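You operate a simulated robot arm through the tools that you are given. There is no shell and no other tool. Be economical: measure what you need, move in short steps, check, and stop when the job is done.

You are at the controls of a simulated two-armed robot. One attempt, no reset.

TASK
Take the orange side lamp and leave it on the top of the lift bench. Take the small brown carton from the top of the grey parts trolley and put it on the front of the trailer bed. Fetch the rubber bellows and set it in the black tray. Take the brown pad and leave it in the steel tray. Put the green block on top of the teal pad. Put the parts box labelled "bulbs" from the top shelf of the white trolley on the beige plywood panel there and the parts box that says "clips" on the top of the narrow stand. Push the side board shut. Any order will do. Set down upright: orange side lamp, small brown carton, rubber bellows.

Only the result counts: the job must be done as asked and must still hold three seconds after the hand-in. Knocking over, shifting, dropping, spilling or breaking anything else fails it.

THE ROBOT
Two 7-joint arms with vacuum grippers on one trunk, on a base that drives. Base frame: it is fixed to the floor where the robot stands at the start and does not move with it; the origin is under the middle of the robot, x ahead of it, y to its left, z up; the surface under the hand at the start is at about z = 92. Lengths are in cm, angles in degrees, forces in N, time in s.
The left shoulder is at the start at [7, 17.4, 112.9], the right one opposite. With the tool pointing down near the work surface each hand reaches from about 34 to 80 cm from the robot's upright axis, wherever it stands, measured 20 degrees to its own side. Places, roughly: black tray (50x27x6 cm) [60, -220, 80]; brown pad (6x9x4 cm) [-160, 160, 60]; front of the trailer bed [-180, -120, 70]; green block [-550, 400, 75]; orange side lamp (8x4x8 cm) [50, -10, 100]; parts box [-750, 250, 125]; plywood panel (20x24x2 cm) [-740, 280, 110]; rubber bellows (8x8x10 cm) [-120, 180, 70]; side board [-360, -350, 50]; small brown carton [75, 0, 100]; steel tray (50x27x6 cm) [-500, 30, 80]; teal pad (7x7x4 cm) [-510, 400, 90]; top of the lift bench [70, -260, 80]; top of the narrow stand (26x15 cm) [-702, 42, 62]. Payload 3.5 kg a hand.
Tool frame (each hand has its own): the origin (TCP) lies in the middle of the cups' lips, and z points out of the cups. The gripper has 2 cups of 3.2 cm across, covering 3.2 by 8 cm (tool x, y); the bellows give 1 cm. With the vacuum on, a cup seals on a smooth face that it is pressed against (1 to 4 N); it does not hold porous or soft things. The pull reaches 76 N.
Orientation is told as [roll, pitch, yaw] about the base's x, y, z axes, in that order, counted from this pose: with the cups facing straight down, the tool's x points along the base's -x, its y along +y and its z along -z.

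THE INTERFACE
- The arms move only by the tool servo_tool. It takes "left_moves", "right_moves" or both (then of equal length, played together; a hand with none holds still); each is a list of rows, each a list of 3 entries, a list of its own where there are three numbers: the vacuum: 1 switches it on, 0 off, then the shift along the base's x, y, z in cm, then the turn, a rotation vector about the base's x, y, z in degrees. In form: [[vacuum, [x, y, z], [ax, ay, az]], ...]. A call has 1 to 12 rows; each row shifts and turns the commanded pose from where the row before left it. A row lasts 0.2 s, in which the tool goes at most 5 cm and 8.6 degrees; a call with a longer step from one row to the next is refused whole, and so is a gripper value outside its range. Where a pose cannot be reached the arm comes as near as it can. A force on the tool above 40 N (or 10 N above the force at the start of the call, whichever is more), or a blocked arm, ends the call early, and 0.2 s more pass. The pull builds up within a second once a cup has sealed. Time passes only in rows, and 0.2 s behind the last, so rows that do not move give it time. The reply holds the time, the measured pose of the TCP, the force on the tool along the base axes and the pull of the vacuum, in the units named above and with some noise, with the torque about the TCP (base axes, N m) and any sound that the robot's microphone picked up, and new pictures: "views" is both (left out), scene, wrist or none (wrist: the cameras of the hands that moved).
- Cameras (640 x 400 px; columns grow to the right, rows downward): "scene" is now at [13.47, 1.09, 144.18]; the picture's right is [0.10, -0.99, 0.00], its down [-0.63, -0.07, -0.78] and it looks along [0.77, 0.08, -0.63] (base axes); focal length 269 px, centre (320, 200). "left" rides on the left gripper at [7.4, -1.9, -11] in its tool frame; the picture's right is [0.25, 0.97, 0.00], its down [-0.77, 0.20, -0.60] and it looks along [-0.58, 0.15, 0.80] (tool axes); focal length 218 px, centre (320, 200). "right" rides on the right gripper at [7.4, 1.9, -11] in its tool frame; the picture's right is [-0.25, 0.97, 0.00], its down [-0.77, -0.20, -0.60] and it looks along [-0.58, -0.15, 0.80] (tool axes); focal length 218 px, centre (320, 200). There is no depth. A picture from a camera that has moved, and an enlarged one, comes with that camera's place and axes in the base frame and with its lens.
- raise_lower(by): slides the trunk up (or, below 0, down) by that many cm; the arms and the scene camera ride with it, the base frame stays. It gives what a move gives, with no picture.
- drive_base(legs): drives the robot by 1 to 6 legs, each [ahead, turn to the left] in cm and degrees, along the robot's own axes; the way and the turn of a leg run together, so that a leg with both is an arc; at most 150 cm and 180 degrees a leg. The arms and the cameras ride along, it lands a little off, and it stops where it bumps. It gives what a move gives, and a new picture of the scene camera.
- pan_tilt(pan, tilt): turns the head with the scene camera to pan (to the left, within 86 degrees either way) and tilt (down, from -29 to 69), counted from straight ahead of the robot. It gives what a move gives, and a new picture of the scene camera.
- close_up(camera, box): a new picture of the part [left, top, right, bottom] of that camera's present view, enlarged. It takes no simulated time.
- job_done(): hands the job in; it is judged then, once.

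Go step by step. Nothing tells you exact positions but the pictures and the camera data: compare them with the known pose of the tool, close in by small moves and look again before you grip or let go. The budget is 217 turns and 260 pictures, counting those below and the enlarged ones. Unless the task says otherwise, let go and move clear before handing in.

The tools are called after ">>>" as name(argument=value, ...) on one line, values as JSON. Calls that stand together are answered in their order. servo_tool: Moves the arms, as the interface text tells. Its arguments: {"type":"object","properties":{"left_moves":{"type":"array","items":{"type":"array"}},"right_moves":{"type":"array","items":{"type":"array"}},"views":{"type":"string","enum":["both","scene","wrist","none"]}},"required":[]} The other tools are called the same way: raise_lower (by) slides the trunk up or down; drive_base (legs) drives the base; pan_tilt (pan, tilt) turns the head that bears the scene camera; close_up (camera, box) takes an enlarged picture of a part of a camera's view; job_done () hands the job in.

At the start:

```text
t: 0.0
left_tcp_pos: [53.74, 24.33, 116.79]
left_tcp_rot: [0.0, 0.0, 0.0]
left_ft_force: [0.2, 0.3, -0.5]
left_wrist_torque: [0.02, -0.04, 0.02]
left_pull: 0.0
right_tcp_pos: [51.11, -14.05, 114.44]
right_tcp_rot: [-0.1, 0.0, -0.2]
right_ft_force: [-0.2, -0.6, -0.1]
right_wrist_torque: [0.01, 0.01, 0.01]
right_pull: 0.1
trunk travel left (down, up): [-62.5, 21.5]
robot x, y, heading: [-0.03, -0.12, -0.2]
head pan, tilt: [6.0, 39.2]
```

scene: 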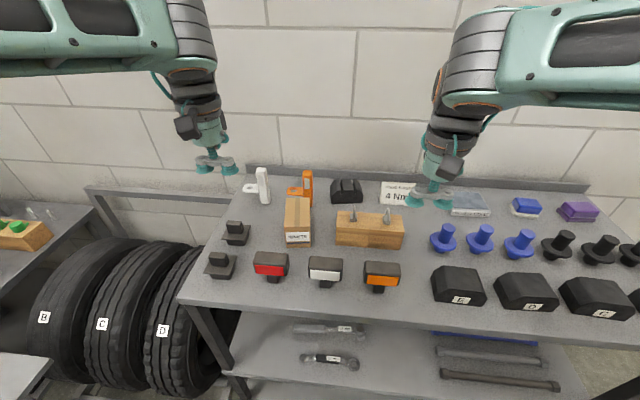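
right: 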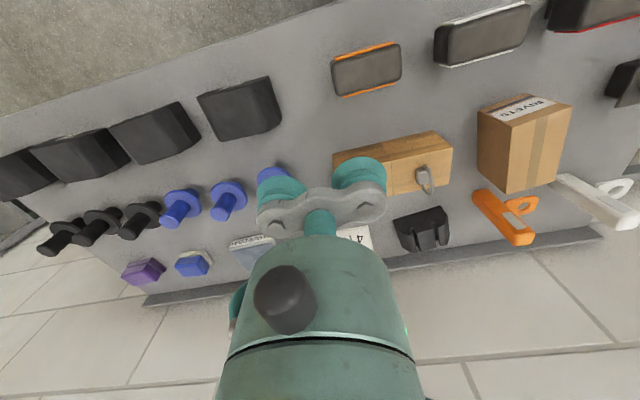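
left: 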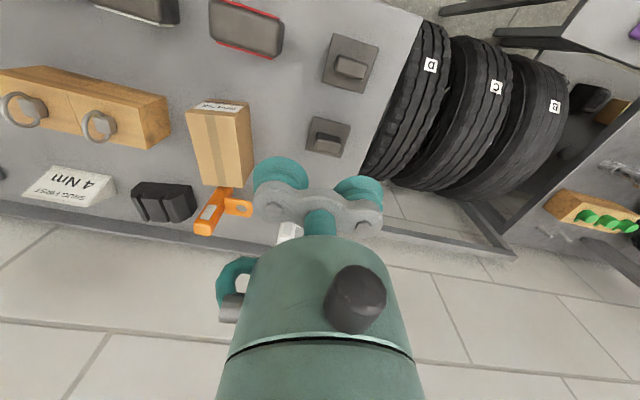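

The orange lamp is near [47,-8] and the RIVETS carton is behind it, a little to the left. I'll look closer before choosing grips.

>>> close_up(camera="scene", box=[220, 150, 440, 310])

>>> close_up(camera="right", box=[300, 0, 620, 200])

```text
2.50 times, centred on (330, 230) of scene
camera zoom: at [13.47, 1.09, 144.18], right [0.1, -0.99, 0.0], down [-0.63, -0.07, -0.78], along [0.77, 0.08, -0.63], focal length 673 px, centre (295, 125)
```

zoom: 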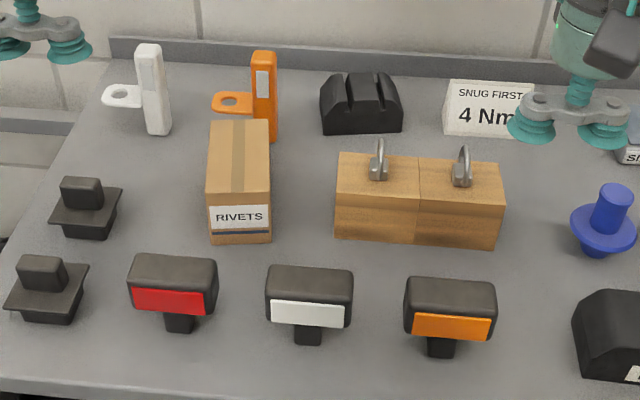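

```text
2.00 times, centred on (460, 100) of right
camera zoom: at [43.73, -12.07, 125.56], right [0.25, 0.97, 0.0], down [0.77, -0.2, 0.6], along [0.58, -0.15, -0.8], focal length 436 px, centre (40, 400)
```

zoom: 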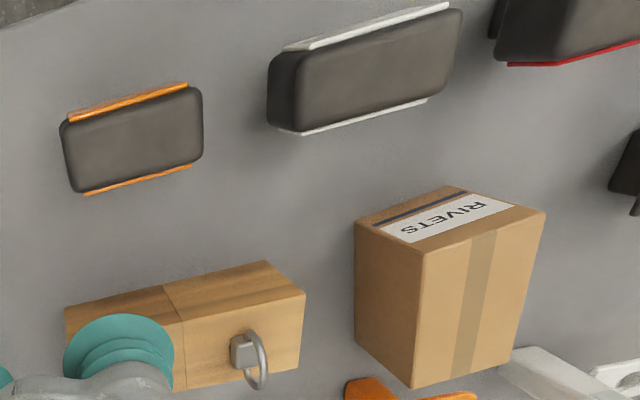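

Triangulated: the lamp top centre is about [47.5,-8,100] and the carton top centre about [61.6,11.5,100], roughly 6 wide in y and 11 long in x. I'll hover the right hand over the lamp and turn the left hand by 90° for the carton.

>>> servo_tool(right_moves=[[0, [-0.6, 1.0, 0], [0, 0, 0]], [0, [-0.6, 1.0, 0], [0, 0, 0]], [0, [-0.6, 1.0, 0], [0, 0, 0]], [0, [-0.6, 1.0, 0], [0, 0, 0]], [0, [-0.6, 1.0, -1], [0, 0, 0]], [0, [-0.6, 1.0, -1], [0, 0, 0]], [0, [0, 0, -2], [0, 0, 0]], [0, [0, 0, -2], [0, 0, 0]], [0, [0, 0, -2], [0, 0, 0]], [0, [0, 0, -2], [0, 0, 0]], [0, [0, 0, -1.4], [0, 0, 0]], [0, [0, 0, 0], [0, 0, 0]]], left_moves=[[0, [0.66, 0, 0], [0, 0, -7.5]], [0, [0.66, 0, 0], [0, 0, -7.5]], [0, [0.66, 0, 0], [0, 0, -7.5]], [0, [0.66, 0, 0], [0, 0, -7.5]], [0, [0.66, 0, 0], [0, 0, -7.5]], [0, [0.66, 0, 0], [0, 0, -7.5]], [0, [0.66, 0, 0], [0, 0, -7.5]], [0, [0.66, 0, 0], [0, 0, -7.5]], [0, [0.66, -1, 0], [0, 0, -7.5]], [0, [0.66, -1, 0], [0, 0, -7.5]], [0, [0.66, -1, 0], [0, 0, -7.5]], [0, [0.66, -1, 0], [0, 0, -7.5]]])

```text
t: 2.6
left_tcp_pos: [61.74, 20.36, 116.84]
left_tcp_rot: [0.0, -0.1, -90.0]
left_ft_force: [0.0, -0.4, 0.7]
left_wrist_torque: [0.01, 0.02, 0.01]
left_pull: 0.0
right_tcp_pos: [47.35, -8.0, 103.07]
right_tcp_rot: [0.0, 0.1, -0.2]
right_ft_force: [-0.2, 0.0, -0.5]
right_wrist_torque: [0.01, -0.02, 0.01]
right_pull: 0.1
trunk travel left (down, up): [-62.5, 21.5]
robot x, y, heading: [-0.29, -0.03, 0.0]
head pan, tilt: [6.0, 39.2]
camera scene: at [13.5, 1.03, 144.18], right [0.1, -0.99, 0.0], down [-0.63, -0.07, -0.78], along [0.77, 0.08, -0.63], focal length 269 px, centre (320, 200)
camera right: at [40.05, -6.18, 114.08], right [0.25, 0.97, 0.0], down [0.77, -0.2, 0.6], along [0.58, -0.15, -0.8], focal length 218 px, centre (320, 200)
camera left: at [59.76, 27.63, 127.84], right [0.97, 0.25, 0.0], down [0.2, -0.77, 0.6], along [0.15, -0.58, -0.8], focal length 218 px, centre (320, 200)
```

scene: 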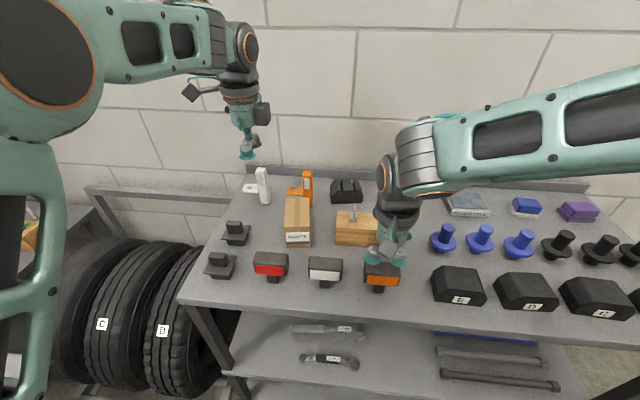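
right: 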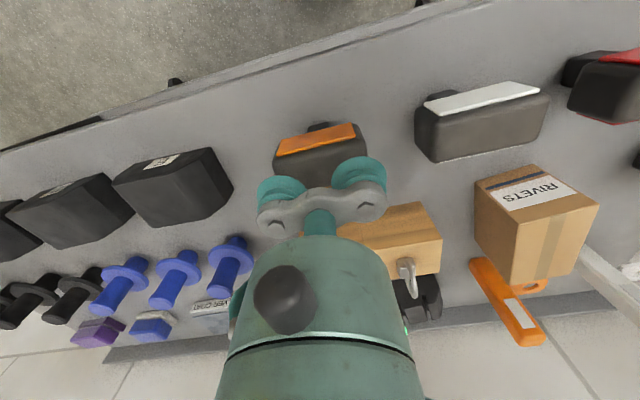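
left: 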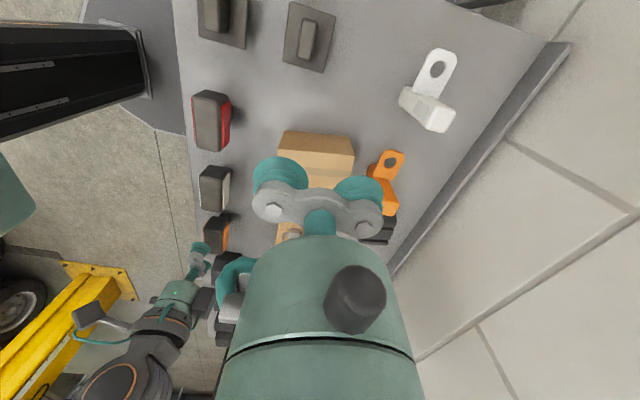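

The lamp sits centred under the right cups. I'll press gently with the vacuum on.

>>> servo_tool(right_moves=[[1, [0.1, 0, -1.2], [0, 0, 0]], [1, [0, 0, -1.0], [0, 0, 0]], [1, [0, 0, -0.6], [0, 0, 0]], [1, [0, 0, -0.4], [0, 0, 0]], [1, [0, 0, -0.2], [0, 0, 0]], [1, [0, 0, 0], [0, 0, 0]], [1, [0, 0, 0], [0, 0, 0]], [1, [0, 0, 0], [0, 0, 0]]], views="none")

```text
t: 4.4
left_tcp_pos: [61.51, 20.43, 116.81]
left_tcp_rot: [0.1, 0.0, -90.0]
left_ft_force: [-0.3, -0.6, 0.3]
left_wrist_torque: [0.03, 0.02, 0.0]
left_pull: 0.1
right_tcp_pos: [47.53, -8.1, 99.85]
right_tcp_rot: [0.1, -0.1, -0.1]
right_ft_force: [3.7, -1.9, 18.3]
right_wrist_torque: [-0.13, -0.18, 0.03]
right_pull: 37.8
trunk travel left (down, up): [-62.5, 21.5]
robot x, y, heading: [-0.49, -0.09, -0.0]
head pan, tilt: [6.0, 39.2]
```

It is sealed with a pull of 38 N, which is plenty. I'll ease up and lift a little.

>>> servo_tool(right_moves=[[1, [0, 0, 0.4], [0, 0, 0]], [1, [0, 0, 0.6], [0, 0, 0]], [1, [0, 0, 1], [0, 0, 0]], [1, [0, 0, 2], [0, 0, 0]], [1, [0, 0, 2], [0, 0, 0]], [1, [0, 0, 0], [0, 0, 0]]], views="wrist")

```text
t: 5.8
left_tcp_pos: [61.74, 20.31, 116.81]
left_tcp_rot: [0.0, 0.0, -90.0]
left_ft_force: [-0.8, 0.0, 0.2]
left_wrist_torque: [0.01, -0.01, -0.04]
left_pull: 0.0
right_tcp_pos: [47.45, -8.0, 105.68]
right_tcp_rot: [-0.1, 0.1, 0.0]
right_ft_force: [0.2, 0.5, -1.8]
right_wrist_torque: [-0.04, 0.01, 0.0]
right_pull: 38.2
trunk travel left (down, up): [-62.5, 21.5]
robot x, y, heading: [0.49, -0.25, 0.1]
head pan, tilt: [6.0, 39.2]
camera right: at [40.22, -6.03, 116.71], right [0.25, 0.97, 0.0], down [0.77, -0.2, 0.6], along [0.58, -0.15, -0.8], focal length 218 px, centre (320, 200)
```

right: 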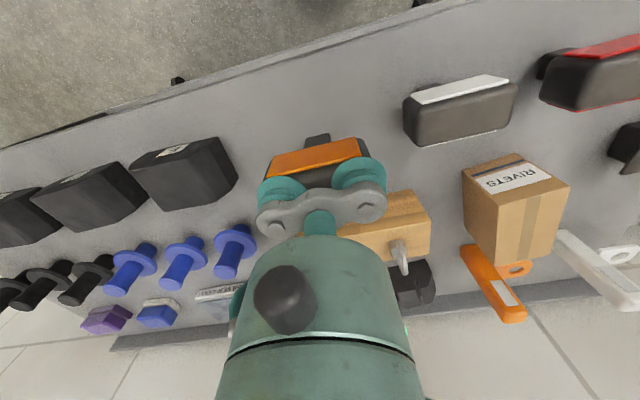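

The lamp is held. I'll raise the right hand clear and bring the left hand above the carton.

>>> servo_tool(right_moves=[[1, [-0.5, -1.5, 3], [0, 0, 0]], [1, [-0.5, -1.5, 3], [0, 0, 0]], [1, [-0.5, -1.5, 3], [0, 0, 0]], [1, [-0.5, -1.5, 3], [0, 0, 0]], [1, [-0.5, -1.5, 0], [0, 0, 0]], [1, [-0.5, -1.5, 0], [0, 0, 0]], [1, [0, 0, 0], [0, 0, 0]], [1, [0, 0, 0], [0, 0, 0]], [1, [0, 0, 0], [0, 0, 0]]], left_moves=[[0, [0, -1.5, 0], [0, 0, 0]], [0, [0, -1.5, 0], [0, 0, 0]], [0, [0, -1.5, 0], [0, 0, 0]], [0, [0, -1.5, -2], [0, 0, 0]], [0, [0, -1.5, -2], [0, 0, 0]], [0, [0, -1.3, -2], [0, 0, 0]], [0, [0, 0, -2], [0, 0, 0]], [0, [0, 0, -2], [0, 0, 0]], [0, [0, 0, -2], [0, 0, 0]]], views="both")

```text
t: 7.8
left_tcp_pos: [61.61, 11.24, 104.77]
left_tcp_rot: [0.0, 0.0, -90.0]
left_ft_force: [0.1, 0.4, -0.2]
left_wrist_torque: [0.03, 0.01, -0.01]
left_pull: 0.1
right_tcp_pos: [44.76, -17.03, 117.38]
right_tcp_rot: [-0.1, 0.1, -0.1]
right_ft_force: [0.0, -0.3, -1.4]
right_wrist_torque: [-0.03, -0.01, 0.01]
right_pull: 37.6
trunk travel left (down, up): [-62.5, 21.5]
robot x, y, heading: [0.28, 0.16, -0.0]
head pan, tilt: [6.0, 39.2]
camera scene: at [13.51, 1.02, 144.18], right [0.1, -0.99, 0.0], down [-0.63, -0.07, -0.77], along [0.77, 0.08, -0.63], focal length 269 px, centre (320, 200)
camera right: at [37.36, -15.06, 128.5], right [0.25, 0.97, 0.0], down [0.77, -0.2, 0.6], along [0.58, -0.15, -0.8], focal length 218 px, centre (320, 200)
camera left: at [59.65, 18.58, 115.84], right [0.97, 0.25, 0.0], down [0.2, -0.77, 0.6], along [0.15, -0.58, -0.8], focal length 218 px, centre (320, 200)
```

scene: 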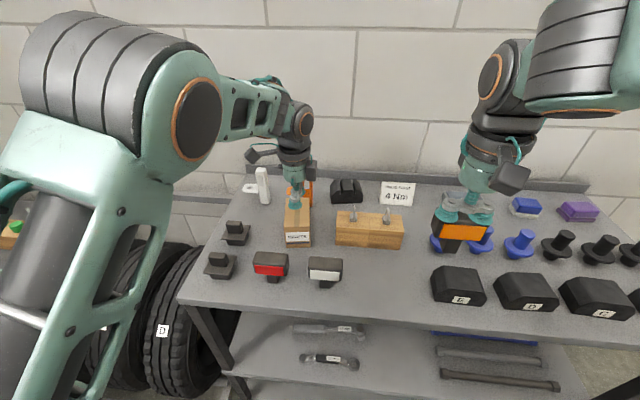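
right: 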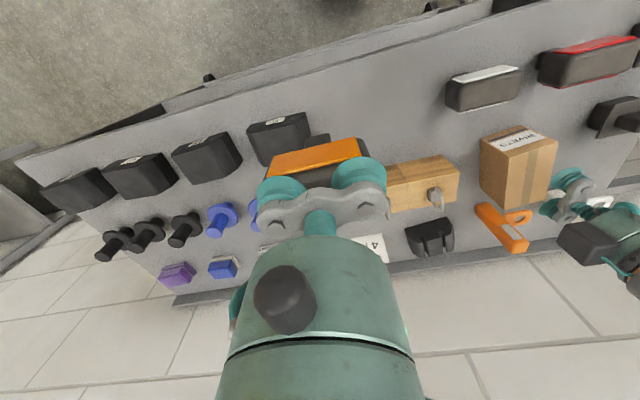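
left: 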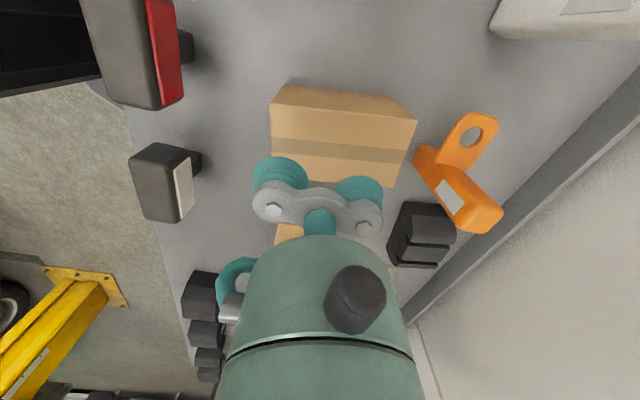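

The carton centre refines to about [62.8,12.1] with a yaw of about +8°. I'll correct and press.

>>> servo_tool(left_moves=[[1, [0.6, 0.4, 0], [0, 0, 4]], [1, [0.6, 0.4, 0], [0, 0, 4]], [1, [0, 0, -1.5], [0, 0, 0]], [1, [0, 0, -1.5], [0, 0, 0]], [1, [0, 0, -1.0], [0, 0, 0]], [1, [0, 0, -0.5], [0, 0, 0]], [1, [0, 0, -0.4], [0, 0, 0]], [1, [0, 0, 0], [0, 0, 0]], [1, [0, 0, 0], [0, 0, 0]], [1, [0, 0, 0], [0, 0, 0]]], views="wrist")

```text
t: 10.0
left_tcp_pos: [62.88, 12.38, 99.91]
left_tcp_rot: [-0.1, -0.1, -82.0]
left_ft_force: [0.7, -0.9, 0.2]
left_wrist_torque: [0.02, -0.02, -0.01]
left_pull: 0.1
right_tcp_pos: [44.61, -16.95, 117.52]
right_tcp_rot: [-0.1, 0.1, -0.1]
right_ft_force: [-0.1, 1.0, -2.3]
right_wrist_torque: [-0.02, 0.02, 0.01]
right_pull: 38.0
trunk travel left (down, up): [-62.5, 21.5]
robot x, y, heading: [-0.04, 0.15, 0.0]
head pan, tilt: [6.0, 39.2]
camera left: at [59.96, 19.32, 110.92], right [0.92, 0.39, 0.0], down [0.31, -0.74, 0.6], along [0.23, -0.56, -0.8], focal length 218 px, centre (320, 200)
```

left: 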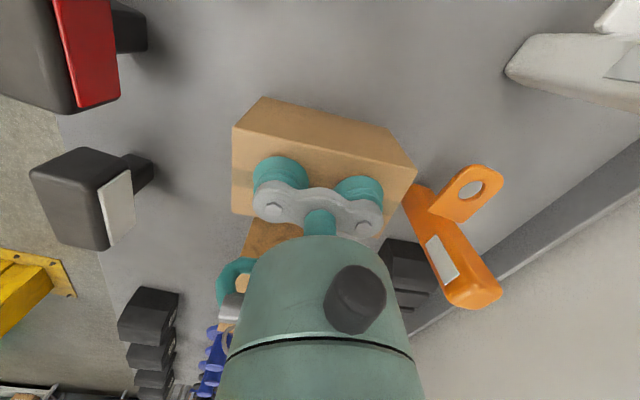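

I'm not touching yet and about 0.8 too far in +y. I'll correct that and continue down in small steps.

>>> servo_tool(left_moves=[[1, [0.1, -0.8, 0], [0, 0, 0]], [1, [0, 0, -0.4], [0, 0, 0]], [1, [0, 0, -0.4], [0, 0, 0]], [1, [0, 0, -0.3], [0, 0, 0]], [1, [0, 0, 0], [0, 0, 0]], [1, [0, 0, 0], [0, 0, 0]]], views="none")

```text
t: 11.1
left_tcp_pos: [63.19, 11.45, 99.48]
left_tcp_rot: [0.8, -0.2, -81.9]
left_ft_force: [-2.6, -3.6, 12.0]
left_wrist_torque: [0.09, 0.58, 0.17]
left_pull: 75.4
right_tcp_pos: [44.39, -17.06, 117.63]
right_tcp_rot: [-0.1, -0.1, -0.2]
right_ft_force: [0.3, 0.3, -2.2]
right_wrist_torque: [-0.03, 0.0, -0.02]
right_pull: 37.8
trunk travel left (down, up): [-62.5, 21.5]
robot x, y, heading: [-0.06, -0.2, 0.2]
head pan, tilt: [6.0, 39.2]
stopped in row 5 (left hand): the force on the tool passed its limit at 42 N (the readings are from after the stop); the commanded pose is now the measured one
```

It is fully sealed at 75 N. I'll lift straight up.

>>> servo_tool(left_moves=[[1, [0, 0, 0.5], [0, 0, 0]], [1, [0, 0, 1], [0, 0, 0]], [1, [0, 0, 2], [0, 0, 0]], [1, [0, 0, 3], [0, 0, 0]], [1, [0, 0, 3], [0, 0, 0]], [1, [-1, 0.5, 3], [0, 0, 0]], [1, [-2, 1, 3], [0, 0, 0]], [1, [-2, 1, 3], [0, 0, 0]], [1, [-2, 1, 0], [0, 0, 0]], [1, [-2, 1, 0], [0, 0, 0]], [1, [-1, 0, 0], [0, 0, 0]]], views="both")

```text
t: 13.5
left_tcp_pos: [53.19, 16.08, 117.78]
left_tcp_rot: [0.4, -0.1, -82.0]
left_ft_force: [-0.4, 0.0, -4.2]
left_wrist_torque: [0.02, 0.01, -0.01]
left_pull: 75.4
right_tcp_pos: [44.76, -17.04, 117.48]
right_tcp_rot: [0.0, 0.0, -0.2]
right_ft_force: [0.1, -0.4, -1.7]
right_wrist_torque: [-0.05, 0.0, 0.01]
right_pull: 37.5
trunk travel left (down, up): [-62.5, 21.5]
robot x, y, heading: [0.06, -0.08, -0.2]
head pan, tilt: [6.0, 39.2]
camera scene: at [13.49, 1.05, 144.18], right [0.1, -0.99, 0.0], down [-0.63, -0.07, -0.78], along [0.77, 0.08, -0.63], focal length 269 px, centre (320, 200)
camera left: at [50.21, 23.01, 128.76], right [0.92, 0.39, 0.01], down [0.3, -0.73, 0.61], along [0.24, -0.56, -0.79], focal length 218 px, centre (320, 200)
```

scene: 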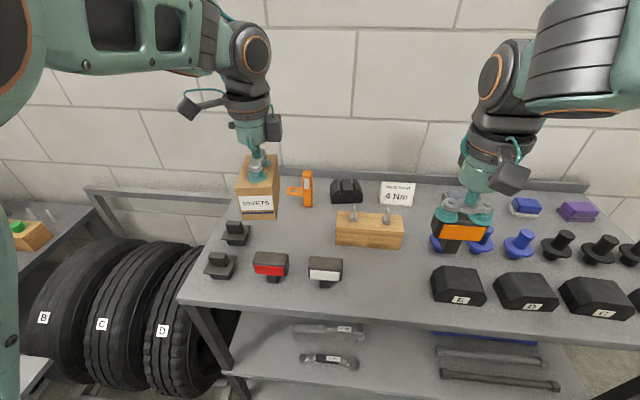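
left: 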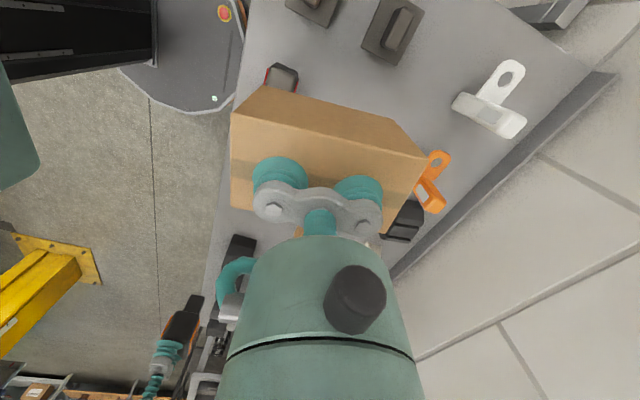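

Both items are held. I'll look around to the right and left before driving.

>>> pan_tilt(pan=-80, tilt=20)

>>> pan_tilt(pan=80, tilt=20)

```text
t: 15.1
left_tcp_pos: [53.28, 16.02, 117.74]
left_tcp_rot: [0.5, 0.0, -82.1]
left_ft_force: [0.5, -0.4, -4.5]
left_wrist_torque: [-0.01, 0.02, -0.02]
left_pull: 75.4
right_tcp_pos: [44.7, -17.03, 117.45]
right_tcp_rot: [0.1, 0.0, 0.0]
right_ft_force: [-0.7, 0.3, -1.2]
right_wrist_torque: [-0.06, -0.01, -0.03]
right_pull: 37.7
trunk travel left (down, up): [-62.5, 21.5]
robot x, y, heading: [0.09, -0.07, 0.3]
head pan, tilt: [-80.0, 20.0]
camera scene: at [6.63, -8.99, 147.2], right [-0.98, -0.17, 0.0], down [-0.06, 0.34, -0.94], along [0.16, -0.93, -0.34], focal length 269 px, centre (320, 200)
```

scene: 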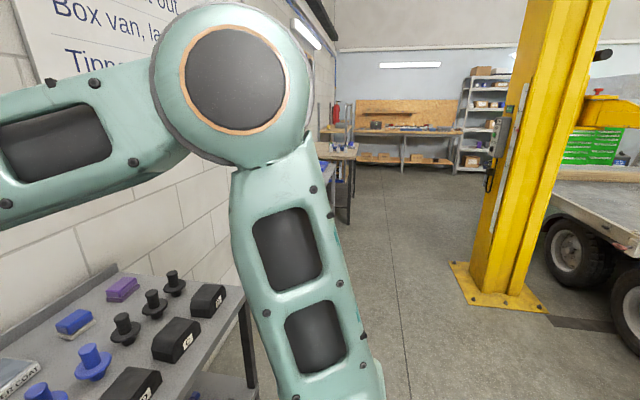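

```text
t: 17.6
left_tcp_pos: [53.44, 16.05, 117.74]
left_tcp_rot: [0.4, -0.2, -82.0]
left_ft_force: [0.4, -0.4, -4.5]
left_wrist_torque: [0.0, 0.01, 0.01]
left_pull: 75.3
right_tcp_pos: [44.73, -16.96, 117.45]
right_tcp_rot: [0.0, 0.1, -0.2]
right_ft_force: [0.4, 0.0, -1.8]
right_wrist_torque: [0.0, 0.0, -0.01]
right_pull: 37.4
trunk travel left (down, up): [-62.5, 21.5]
robot x, y, heading: [0.15, 0.2, -0.1]
head pan, tilt: [80.0, 20.0]
camera scene: at [6.64, 9.35, 147.2], right [0.98, -0.17, 0.0], down [-0.06, -0.34, -0.94], along [0.16, 0.93, -0.34], focal length 269 px, centre (320, 200)
```

scene: 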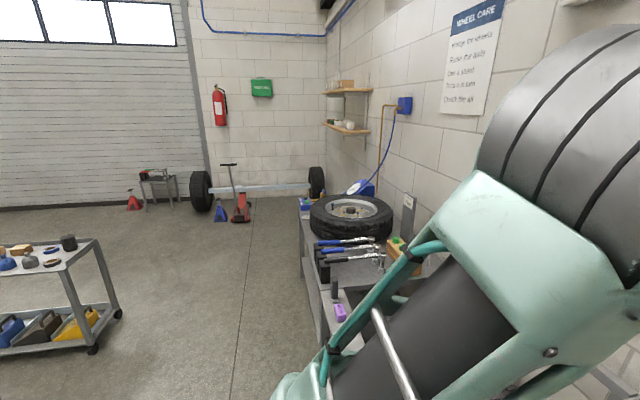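

The way to the right along x≈-10 is clear, with the lift post near [-110,-225]. I'll drive there with the head turned ahead.

>>> pan_tilt(pan=0, tilt=30)

>>> drive_base(legs=[[-20, 0], [0, -90], [110, 0]])

```text
t: 19.1
left_tcp_pos: [53.32, 16.09, 117.8]
left_tcp_rot: [0.5, -0.1, -82.0]
left_ft_force: [0.6, -0.6, -3.9]
left_wrist_torque: [0.01, 0.0, 0.01]
left_pull: 75.6
right_tcp_pos: [44.68, -16.97, 117.44]
right_tcp_rot: [0.0, 0.0, -0.2]
right_ft_force: [0.1, 0.0, -1.6]
right_wrist_torque: [-0.03, -0.01, -0.01]
right_pull: 37.8
trunk travel left (down, up): [-62.5, 21.5]
robot x, y, heading: [0.16, 0.09, 0.0]
head pan, tilt: [0.0, 30.0]
camera scene: at [14.05, 0.19, 145.59], right [0.0, -1.0, 0.0], down [-0.5, 0.0, -0.87], along [0.87, 0.0, -0.5], focal length 269 px, centre (320, 200)
```

scene: 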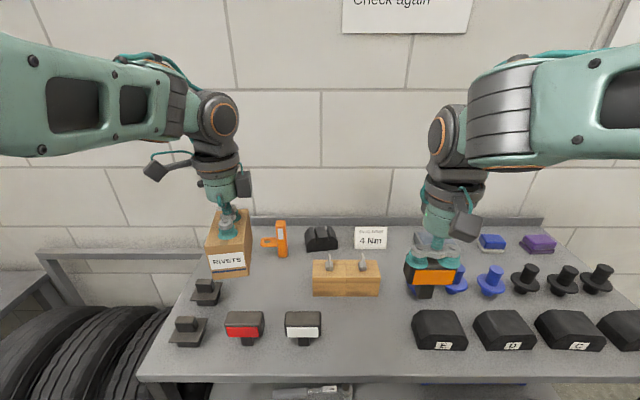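

```text
t: 29.8
left_tcp_pos: [-4.52, -163.83, 117.75]
left_tcp_rot: [0.6, -0.1, -172.0]
left_ft_force: [0.7, 0.2, -4.3]
left_wrist_torque: [0.03, 0.01, -0.02]
left_pull: 75.1
right_tcp_pos: [-37.54, -155.05, 117.48]
right_tcp_rot: [0.0, 0.0, -90.2]
right_ft_force: [-0.5, 0.6, -1.8]
right_wrist_torque: [0.03, 0.0, -0.01]
right_pull: 37.8
trunk travel left (down, up): [-62.5, 21.5]
robot x, y, heading: [-20.7, -110.62, -90.1]
head pan, tilt: [0.0, 30.0]
camera scene: at [-20.64, -124.33, 145.6], right [-1.0, 0.0, 0.0], down [0.0, 0.5, -0.87], along [0.0, -0.87, -0.5], focal length 269 px, centre (320, 200)
```

scene: 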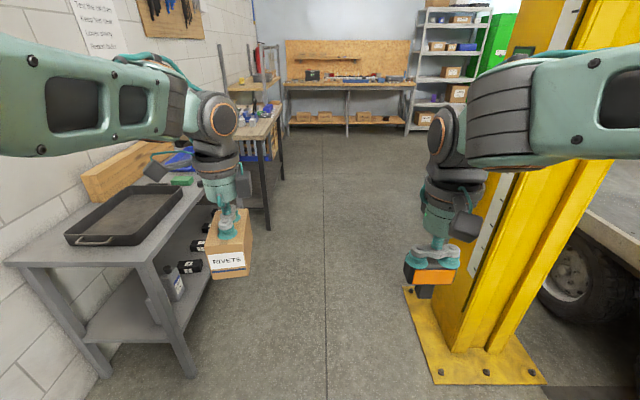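

The lift bench is ahead on the left (front edge x≈44, y -195 to -265) with the tray on it. I'll drive on and face it.

>>> drive_base(legs=[[130, 0], [0, 90], [15, 0]])

>>> pan_tilt(pan=0, tilt=45)

```text
t: 41.2
left_tcp_pos: [46.0, -225.42, 117.79]
left_tcp_rot: [0.6, -0.2, -82.5]
left_ft_force: [-0.6, 0.3, -4.4]
left_wrist_torque: [-0.02, 0.02, 0.0]
left_pull: 75.7
right_tcp_pos: [36.83, -258.45, 117.46]
right_tcp_rot: [0.0, -0.1, -0.8]
right_ft_force: [-1.1, -0.4, -2.1]
right_wrist_torque: [-0.06, 0.01, -0.01]
right_pull: 37.4
trunk travel left (down, up): [-62.5, 21.5]
robot x, y, heading: [-7.52, -241.2, -0.7]
head pan, tilt: [0.0, 30.0]
camera scene: at [6.53, -240.94, 145.61], right [-0.01, -1.0, 0.0], down [-0.5, 0.01, -0.87], along [0.87, -0.01, -0.5], focal length 269 px, centre (320, 200)
```

scene: 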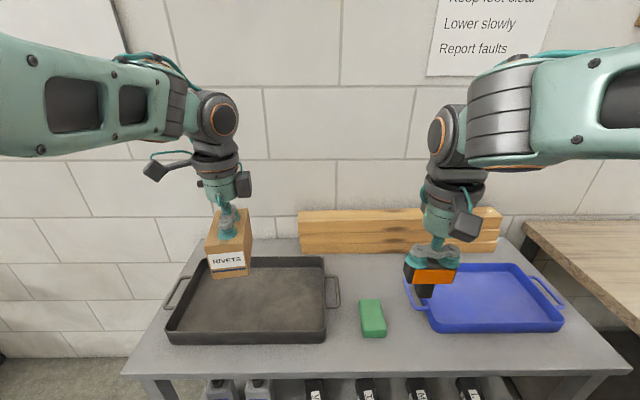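

```text
t: 42.0
left_tcp_pos: [46.27, -225.39, 117.64]
left_tcp_rot: [0.5, -0.1, -82.5]
left_ft_force: [0.4, 0.0, -4.6]
left_wrist_torque: [0.01, 0.01, -0.01]
left_pull: 75.1
right_tcp_pos: [37.18, -258.43, 117.46]
right_tcp_rot: [0.1, 0.1, -0.9]
right_ft_force: [-0.2, 0.0, -1.2]
right_wrist_torque: [-0.06, -0.01, 0.0]
right_pull: 37.7
trunk travel left (down, up): [-62.5, 21.5]
robot x, y, heading: [-6.97, -241.12, -0.8]
head pan, tilt: [0.0, 45.0]
camera scene: at [5.85, -240.92, 143.33], right [-0.01, -1.0, 0.0], down [-0.71, 0.01, -0.71], along [0.71, -0.01, -0.71], focal length 269 px, centre (320, 200)
```

scene: 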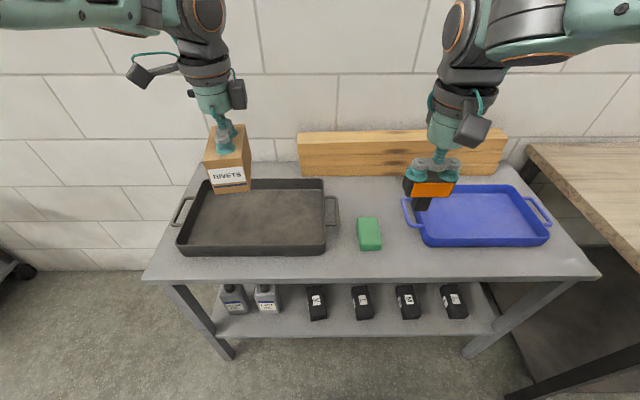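

There is free space between the trays behind the green block, around [71.5,-257]. I'll drive 8 cm closer, then extend the right hand.

>>> drive_base(legs=[[8, 0]])

>>> servo_tool(right_moves=[[1, [3, 0.15, 0], [0, 0, 0]], [1, [3, 0.15, 0], [0, 0, 0]], [1, [3, 0.15, 0], [0, 0, 0]], [1, [3, 0.15, 0], [0, 0, 0]], [1, [3, 0.15, 0], [0, 0, 0]], [1, [3, 0.15, 0], [0, 0, 0]], [1, [3, 0.15, 0], [0, 0, 0]], [1, [3, 0.15, -4], [0, 0, 0]], [1, [2, 0.15, -4], [0, 0, 0]], [1, [0, 0, -4], [0, 0, 0]], [1, [0, 0, -4], [0, 0, 0]], [1, [0, 0, -4], [0, 0, 0]]])

```text
t: 43.0
left_tcp_pos: [53.9, -225.7, 117.87]
left_tcp_rot: [0.6, 0.0, -82.6]
left_ft_force: [-0.1, 0.9, -4.2]
left_wrist_torque: [-0.02, 0.05, 0.02]
left_pull: 74.8
right_tcp_pos: [44.86, -258.45, 117.5]
right_tcp_rot: [0.0, 0.0, -0.9]
right_ft_force: [0.7, 0.3, -1.9]
right_wrist_torque: [-0.01, 0.0, 0.0]
right_pull: 37.8
trunk travel left (down, up): [-62.5, 21.5]
robot x, y, heading: [0.59, -241.18, -0.6]
head pan, tilt: [0.0, 45.0]
camera scene: at [13.53, -241.03, 143.35], right [-0.01, -1.0, 0.0], down [-0.71, 0.01, -0.71], along [0.71, -0.01, -0.71], focal length 269 px, centre (320, 200)
```

scene: 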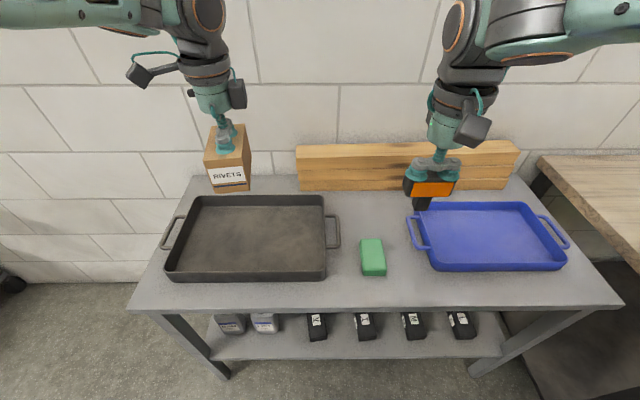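

```text
t: 45.6
left_tcp_pos: [54.16, -225.62, 117.86]
left_tcp_rot: [0.5, -0.1, -82.6]
left_ft_force: [0.6, 0.4, -4.1]
left_wrist_torque: [-0.03, -0.03, -0.05]
left_pull: 75.4
right_tcp_pos: [71.09, -257.1, 97.12]
right_tcp_rot: [0.1, 0.0, -0.7]
right_ft_force: [-0.3, 0.3, -2.2]
right_wrist_torque: [-0.01, -0.03, -0.01]
right_pull: 37.5
trunk travel left (down, up): [-62.5, 21.5]
robot x, y, heading: [0.77, -241.34, -0.8]
head pan, tilt: [0.0, 45.0]
camera scene: at [13.81, -241.03, 143.32], right [-0.01, -1.0, 0.0], down [-0.71, 0.01, -0.71], along [0.71, -0.01, -0.71], focal length 269 px, centre (320, 200)
camera right: at [63.73, -255.15, 108.16], right [0.27, 0.96, 0.0], down [0.77, -0.21, 0.6], along [0.58, -0.16, -0.8], focal length 218 px, centre (320, 200)
```

scene: 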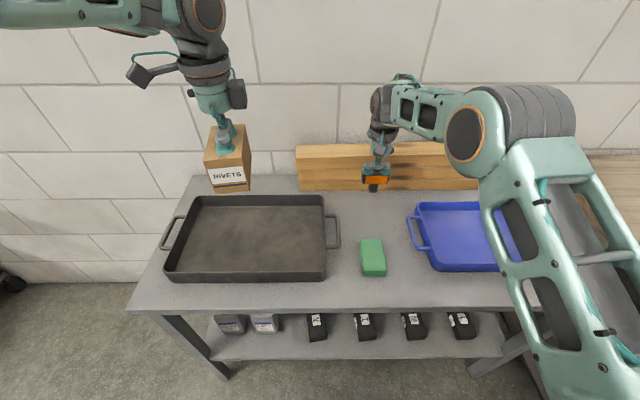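
right: 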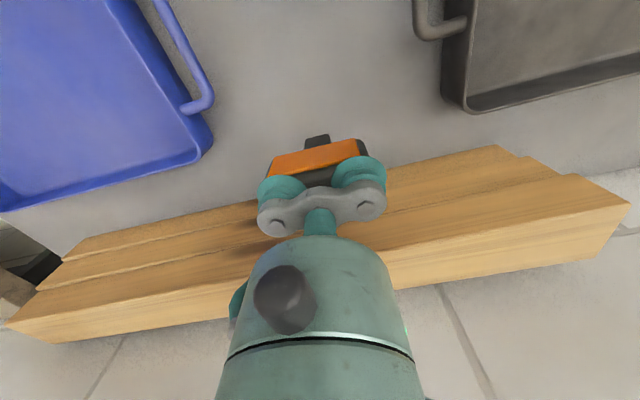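

The lamp is clear of the trays and the planks. I'll lower it to just above the bench.

>>> servo_tool(right_moves=[[1, [-0.5, 0, -2], [0, 0, 0]], [1, [-0.5, 0, -2], [0, 0, 0]], [1, [0, 0, -2], [0, 0, 0]], [1, [0, 0, -1.2], [0, 0, 0]], [1, [0, 0, -0.5], [0, 0, 0]], [1, [0, 0, -0.3], [0, 0, 0]], [1, [0, 0, 0], [0, 0, 0]]], views="wrist")

```text
t: 47.2
left_tcp_pos: [54.1, -225.68, 117.87]
left_tcp_rot: [0.5, -0.1, -82.6]
left_ft_force: [-0.4, 0.1, -3.2]
left_wrist_torque: [-0.05, 0.03, 0.0]
left_pull: 75.4
right_tcp_pos: [70.03, -257.15, 89.37]
right_tcp_rot: [0.0, 0.0, -0.9]
right_ft_force: [-0.1, 0.5, -2.9]
right_wrist_torque: [-0.02, 0.01, -0.04]
right_pull: 37.7
trunk travel left (down, up): [-62.5, 21.5]
robot x, y, heading: [0.51, -240.64, -0.7]
head pan, tilt: [0.0, 45.0]
camera right: at [62.7, -255.13, 100.44], right [0.27, 0.96, 0.0], down [0.77, -0.21, 0.6], along [0.58, -0.16, -0.8], focal length 218 px, centre (320, 200)
```

right: 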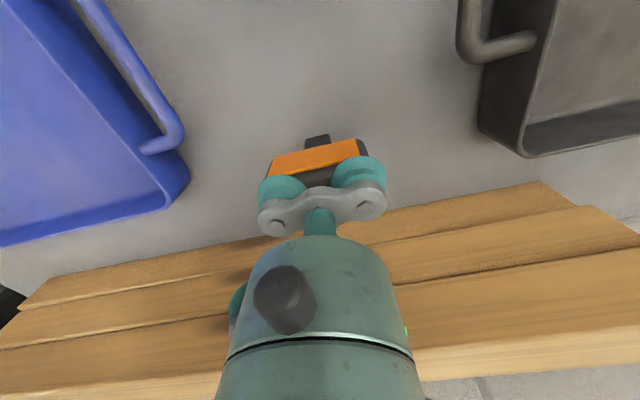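

>>> servo_tool(right_moves=[[1, [0, 0, -0.5], [0, 0, 0]], [1, [0, 0, -0.4], [0, 0, 0]], [1, [0, 0, -0.3], [0, 0, 0]], [1, [0, 0, -0.3], [0, 0, 0]], [1, [0, 0, 0], [0, 0, 0]]], views="none")

```text
t: 48.4
left_tcp_pos: [54.04, -225.66, 117.8]
left_tcp_rot: [0.4, -0.1, -82.6]
left_ft_force: [-0.9, 0.3, -4.0]
left_wrist_torque: [-0.02, 0.02, 0.03]
left_pull: 75.9
right_tcp_pos: [69.88, -257.34, 87.91]
right_tcp_rot: [0.0, -0.1, -0.8]
right_ft_force: [0.1, -0.3, -1.4]
right_wrist_torque: [-0.03, 0.01, 0.01]
right_pull: 38.2
trunk travel left (down, up): [-62.5, 21.5]
robot x, y, heading: [0.89, -241.03, -0.6]
head pan, tilt: [0.0, 45.0]
```

>>> servo_tool(right_moves=[[1, [0, 0, -0.3], [0, 0, 0]], [1, [0, 0, -0.3], [0, 0, 0]], [1, [0, 0, -0.3], [0, 0, 0]], [1, [0, 0, 0], [0, 0, 0]]], views="wrist")

```text
t: 49.4
left_tcp_pos: [53.75, -225.65, 118.04]
left_tcp_rot: [0.6, -0.2, -82.7]
left_ft_force: [-0.4, 0.2, -3.6]
left_wrist_torque: [-0.02, 0.03, 0.02]
left_pull: 75.2
right_tcp_pos: [69.84, -257.24, 87.36]
right_tcp_rot: [0.0, -0.3, -0.8]
right_ft_force: [3.6, -1.5, 27.9]
right_wrist_torque: [-0.26, -0.26, 0.03]
right_pull: 37.8
trunk travel left (down, up): [-62.5, 21.5]
robot x, y, heading: [0.96, -241.28, -0.7]
head pan, tilt: [0.0, 45.0]
camera right: at [62.47, -255.15, 98.39], right [0.27, 0.96, 0.0], down [0.76, -0.21, 0.61], along [0.59, -0.16, -0.79], focal length 218 px, centre (320, 200)
```

right: 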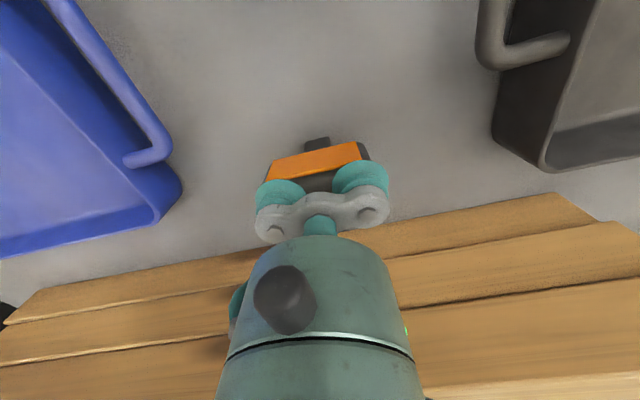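

The lamp has landed. I'll ease off, release, wait and rise.

>>> servo_tool(right_moves=[[1, [0, 0, 0.4], [0, 0, 0]], [0, [0, 0, 0], [0, 0, 0]], [0, [0, 0, 0], [0, 0, 0]], [0, [0, 0, 0], [0, 0, 0]], [0, [0, 0, 0], [0, 0, 0]], [0, [0, 0, 0.5], [0, 0, 0]], [0, [0, 0, 1], [0, 0, 0]], [0, [0, 0, 2], [0, 0, 0]], [0, [0, 0, 3], [0, 0, 0]]], views="wrist")

```text
t: 51.4
left_tcp_pos: [54.01, -225.74, 117.85]
left_tcp_rot: [0.6, -0.1, -82.7]
left_ft_force: [-0.5, -0.1, -3.7]
left_wrist_torque: [0.0, 0.02, 0.02]
left_pull: 75.3
right_tcp_pos: [69.85, -257.02, 93.94]
right_tcp_rot: [0.1, 0.1, -0.7]
right_ft_force: [0.0, -0.6, 0.2]
right_wrist_torque: [0.0, -0.04, 0.01]
right_pull: 0.1
trunk travel left (down, up): [-62.5, 21.5]
robot x, y, heading: [0.04, -241.04, -0.6]
head pan, tilt: [0.0, 45.0]
camera right: at [62.59, -255.07, 105.01], right [0.27, 0.96, 0.0], down [0.77, -0.21, 0.6], along [0.58, -0.16, -0.8], focal length 218 px, centre (320, 200)
```

right: 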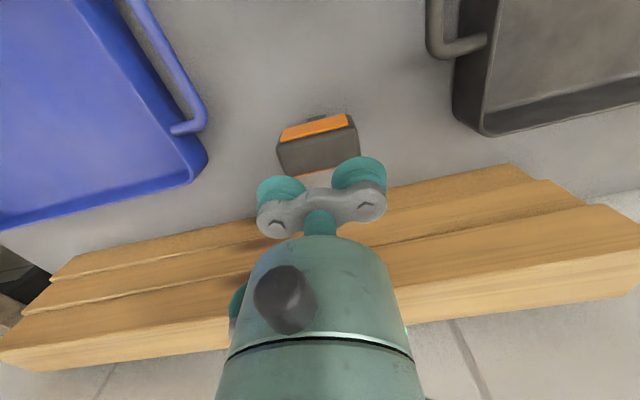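

The lamp stands upright on the bench. I'll retract the right hand and then drive toward the trailer's front.

>>> servo_tool(right_moves=[[0, [0, 0, 4], [0, 0, 0]], [0, [0, 0, 4], [0, 0, 0]], [0, [0, 0, 4], [0, 0, 0]], [0, [0, 0, 4], [0, 0, 0]], [0, [0, 0, 4], [0, 0, 0]], [0, [-4, 0, 3], [0, 0, 0]], [0, [-4, 0, 0], [0, 0, 0]], [0, [-4, 0, 0], [0, 0, 0]], [0, [-4, 0, 0], [0, 0, 0]], [0, [-4, 0, 0], [0, 0, 0]], [0, [-4, 0, 0], [0, 0, 0]], [0, [0, 0, 0], [0, 0, 0]]], views="scene")

>>> drive_base(legs=[[-22, 0], [0, 90.6], [130, 0], [0, 90]])

```text
t: 54.0
left_tcp_pos: [54.14, -225.61, 117.66]
left_tcp_rot: [0.5, -0.1, -82.8]
left_ft_force: [1.1, -0.5, -3.7]
left_wrist_torque: [0.01, 0.01, 0.01]
left_pull: 75.4
right_tcp_pos: [45.98, -257.1, 116.85]
right_tcp_rot: [0.1, 0.0, -0.8]
right_ft_force: [-0.2, 0.3, -0.1]
right_wrist_torque: [-0.03, -0.01, 0.02]
right_pull: 0.2
trunk travel left (down, up): [-62.5, 21.5]
robot x, y, heading: [0.5, -241.09, -0.6]
head pan, tilt: [0.0, 45.0]
camera scene: at [13.78, -241.03, 143.32], right [-0.01, -1.0, 0.0], down [-0.71, 0.01, -0.71], along [0.71, -0.01, -0.71], focal length 269 px, centre (320, 200)
```

scene: 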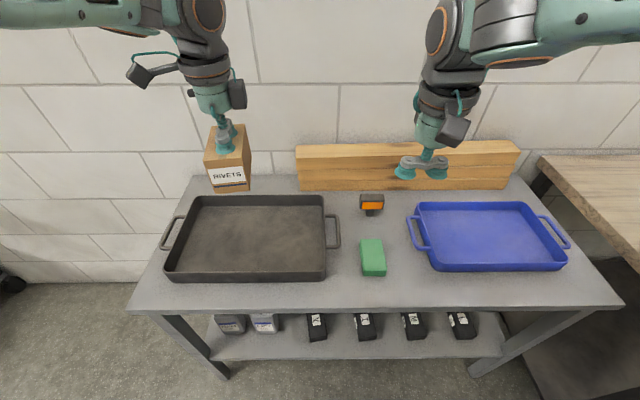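

```text
t: 69.6
left_tcp_pos: [-73.19, -124.09, 117.66]
left_tcp_rot: [0.5, -0.2, 97.5]
left_ft_force: [-0.5, -0.2, -3.3]
left_wrist_torque: [-0.02, -0.05, 0.01]
left_pull: 75.8
right_tcp_pos: [-65.25, -92.65, 117.03]
right_tcp_rot: [0.0, 0.0, 179.5]
right_ft_force: [0.6, -0.5, -1.5]
right_wrist_torque: [0.0, -0.03, 0.01]
right_pull: 0.1
trunk travel left (down, up): [-62.5, 21.5]
robot x, y, heading: [-19.48, -108.57, 179.6]
head pan, tilt: [0.0, 45.0]
camera scene: at [-33.03, -108.17, 143.33], right [0.01, 1.0, 0.0], down [0.71, -0.01, -0.71], along [-0.71, 0.01, -0.71], focal length 269 px, centre (320, 200)
```

scene: 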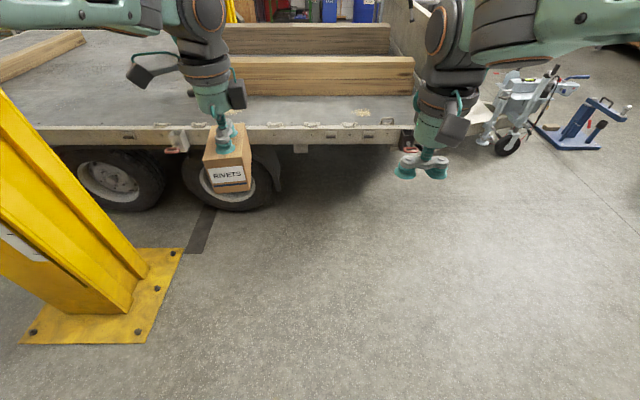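

The trailer bed's near edge is about x=-163, with its front corner near y=-66. I'll take a closer look at the bed for a marked front area.

>>> close_up(camera="scene", box=[100, 0, 520, 180])

>>> pan_tilt(pan=0, tilt=15)

```text
1.52 times, centred on (310, 90) of scene
camera zoom: at [-33.03, -108.17, 143.33], right [0.01, 1.0, 0.0], down [0.71, -0.01, -0.71], along [-0.71, 0.01, -0.71], focal length 410 px, centre (335, 368)
```

zoom: 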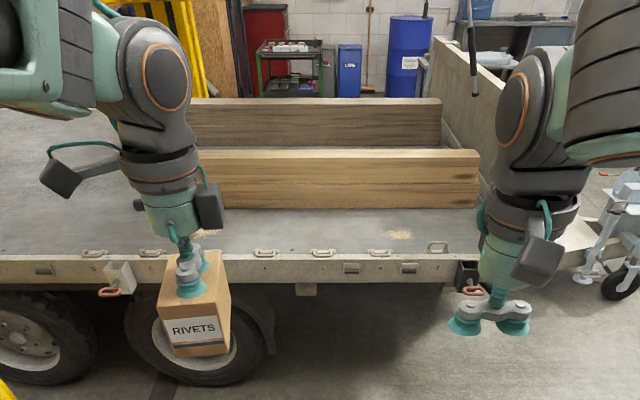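

```text
t: 70.5
left_tcp_pos: [-73.28, -124.01, 117.68]
left_tcp_rot: [0.5, 0.0, 97.6]
left_ft_force: [0.4, -0.7, -4.4]
left_wrist_torque: [-0.02, -0.01, 0.03]
left_pull: 76.2
right_tcp_pos: [-65.23, -92.61, 116.92]
right_tcp_rot: [0.0, 0.0, 179.5]
right_ft_force: [0.8, -1.3, -0.6]
right_wrist_torque: [0.02, 0.03, 0.02]
right_pull: 0.1
trunk travel left (down, up): [-62.5, 21.5]
robot x, y, heading: [-20.08, -108.94, 179.7]
head pan, tilt: [0.0, 15.0]
camera scene: at [-34.24, -108.16, 148.01], right [0.01, 1.0, 0.0], down [0.26, 0.0, -0.97], along [-0.97, 0.01, -0.26], focal length 269 px, centre (320, 200)
```

scene: 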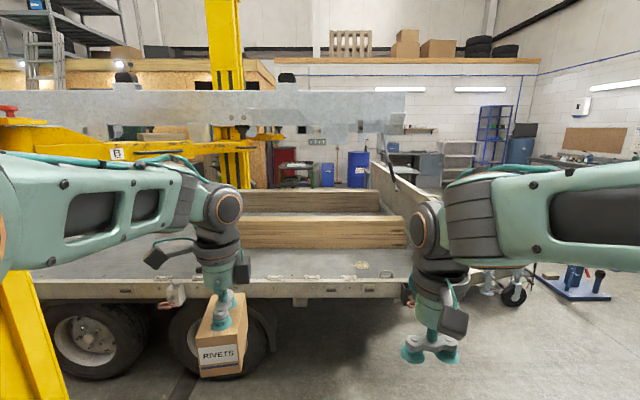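

The bed strip between the edge (x≈-163) and the beams (x≈-200) is free, so I'll target about [-180,-120]. I'll drive up to it and lower the trunk.

>>> drive_base(legs=[[88, 0]])

>>> raise_lower(by=-15)

>>> pan_tilt(pan=10, tilt=40)

```text
t: 75.1
left_tcp_pos: [-159.47, -122.51, 117.89]
left_tcp_rot: [0.6, 0.0, 96.9]
left_ft_force: [-0.2, 0.2, -4.4]
left_wrist_torque: [0.01, -0.01, 0.03]
left_pull: 75.2
right_tcp_pos: [-151.13, -90.9, 116.91]
right_tcp_rot: [0.0, 0.0, 178.8]
right_ft_force: [0.4, 0.4, -0.3]
right_wrist_torque: [0.01, -0.04, -0.01]
right_pull: 0.0
trunk travel left (down, up): [-62.5, 21.5]
robot x, y, heading: [-106.14, -107.49, 178.9]
head pan, tilt: [0.0, 15.0]
camera scene: at [-120.32, -106.91, 148.02], right [0.02, 1.0, 0.0], down [0.26, 0.0, -0.97], along [-0.97, 0.02, -0.26], focal length 269 px, centre (320, 200)
```

scene: 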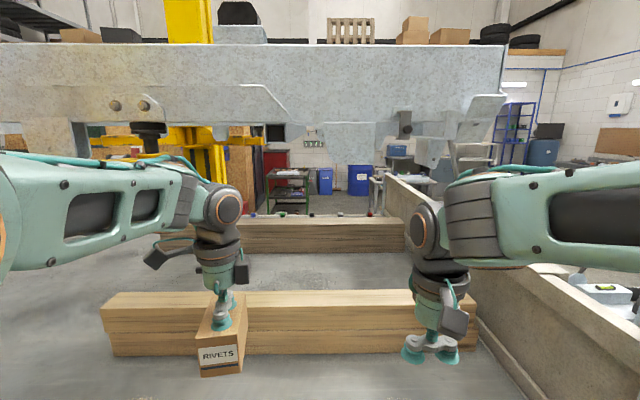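

```text
t: 76.8
left_tcp_pos: [-159.47, -122.43, 102.79]
left_tcp_rot: [0.6, -0.2, 97.0]
left_ft_force: [-0.5, 0.6, -3.7]
left_wrist_torque: [0.01, -0.03, -0.04]
left_pull: 75.3
right_tcp_pos: [-151.17, -90.99, 101.95]
right_tcp_rot: [0.0, 0.0, 178.9]
right_ft_force: [0.3, -0.1, -0.6]
right_wrist_torque: [0.0, 0.01, -0.01]
right_pull: 0.0
trunk travel left (down, up): [-47.5, 36.5]
robot x, y, heading: [-105.88, -107.45, 179.0]
head pan, tilt: [0.0, 15.0]
```

```text
t: 77.7
left_tcp_pos: [-159.53, -122.4, 102.69]
left_tcp_rot: [0.6, -0.1, 97.0]
left_ft_force: [0.2, 0.0, -3.4]
left_wrist_torque: [0.03, -0.06, -0.02]
left_pull: 76.0
right_tcp_pos: [-151.26, -90.96, 101.84]
right_tcp_rot: [0.0, 0.1, 179.0]
right_ft_force: [-0.1, 0.0, 0.8]
right_wrist_torque: [-0.02, 0.01, -0.01]
right_pull: 0.0
trunk travel left (down, up): [-47.5, 36.5]
robot x, y, heading: [-105.98, -107.79, 178.8]
head pan, tilt: [10.0, 40.0]
camera scene: at [-119.4, -108.4, 129.07], right [-0.16, 0.99, 0.0], down [0.63, 0.1, -0.77], along [-0.76, -0.12, -0.64], focal length 269 px, centre (320, 200)
```

scene: 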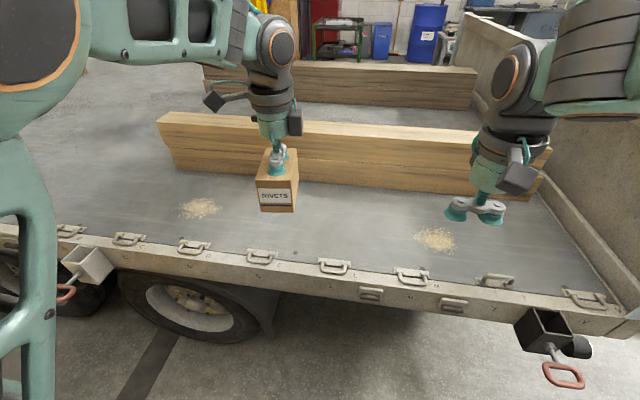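

The spot at [-180,-120] is clear bed floor. I'll move the carton there and lower it.

>>> servo_tool(left_moves=[[1, [-4, 0.4, -2], [0, 0, 0]], [1, [-4, 0.4, -2], [0, 0, 0]], [1, [-4, 0.4, -2], [0, 0, 0]], [1, [-4, 0.4, -2], [0, 0, 0]], [1, [-4, 0.4, -3], [0, 0, 0]], [1, [0, 0, -3], [0, 0, 0]], [1, [0, 0, -3], [0, 0, 0]], [1, [0, 0, -3], [0, 0, 0]], [1, [0, 0, -1.5], [0, 0, 0]], [1, [0, 0, -0.5], [0, 0, 0]], [1, [0, 0, 0], [0, 0, 0]]])

```text
refused: row 5 steps farther than a row can; nothing moved
```

>>> servo_tool(left_moves=[[1, [-4, 0.4, -2], [0, 0, 0]], [1, [-4, 0.4, -2], [0, 0, 0]], [1, [-4, 0.4, -2], [0, 0, 0]], [1, [-4, 0.4, -2], [0, 0, 0]], [1, [-4, 0.4, -2], [0, 0, 0]], [1, [0, 0, -3.5], [0, 0, 0]], [1, [0, 0, -3], [0, 0, 0]], [1, [0, 0, -3], [0, 0, 0]], [1, [0, 0, -1.5], [0, 0, 0]], [1, [0, 0, -0.5], [0, 0, 0]], [1, [0, 0, 0], [0, 0, 0]]])

```text
t: 80.1
left_tcp_pos: [-179.43, -120.35, 81.22]
left_tcp_rot: [0.4, -0.1, 97.1]
left_ft_force: [0.2, -0.1, -3.9]
left_wrist_torque: [0.03, -0.02, -0.05]
left_pull: 75.8
right_tcp_pos: [-151.17, -91.02, 101.85]
right_tcp_rot: [0.0, -0.1, 178.9]
right_ft_force: [0.0, 0.2, -0.8]
right_wrist_torque: [-0.01, 0.01, -0.01]
right_pull: 0.0
trunk travel left (down, up): [-47.5, 36.5]
robot x, y, heading: [-106.01, -107.2, 178.8]
head pan, tilt: [10.0, 40.0]
camera scene: at [-119.4, -108.4, 129.06], right [-0.16, 0.99, 0.0], down [0.64, 0.1, -0.77], along [-0.76, -0.12, -0.64], focal length 269 px, centre (320, 200)
camera left: at [-176.62, -127.5, 92.15], right [-0.93, -0.37, 0.01], down [-0.29, 0.74, 0.61], along [-0.23, 0.56, -0.79], focal length 218 px, centre (320, 200)
```

scene: 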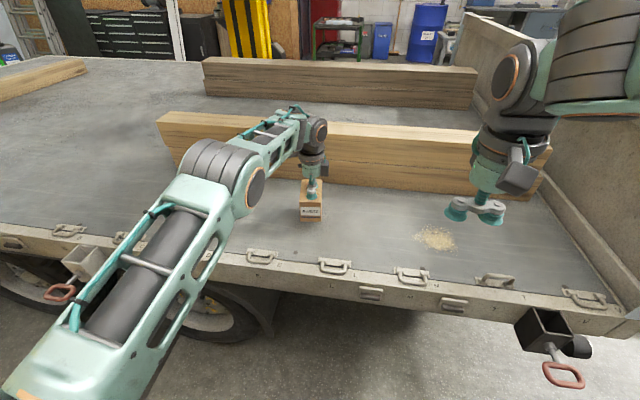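
left: 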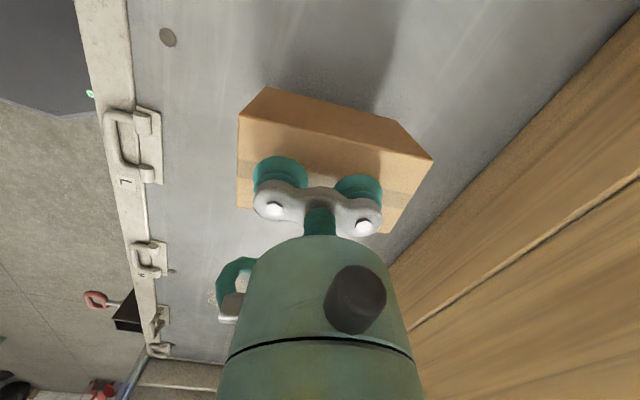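

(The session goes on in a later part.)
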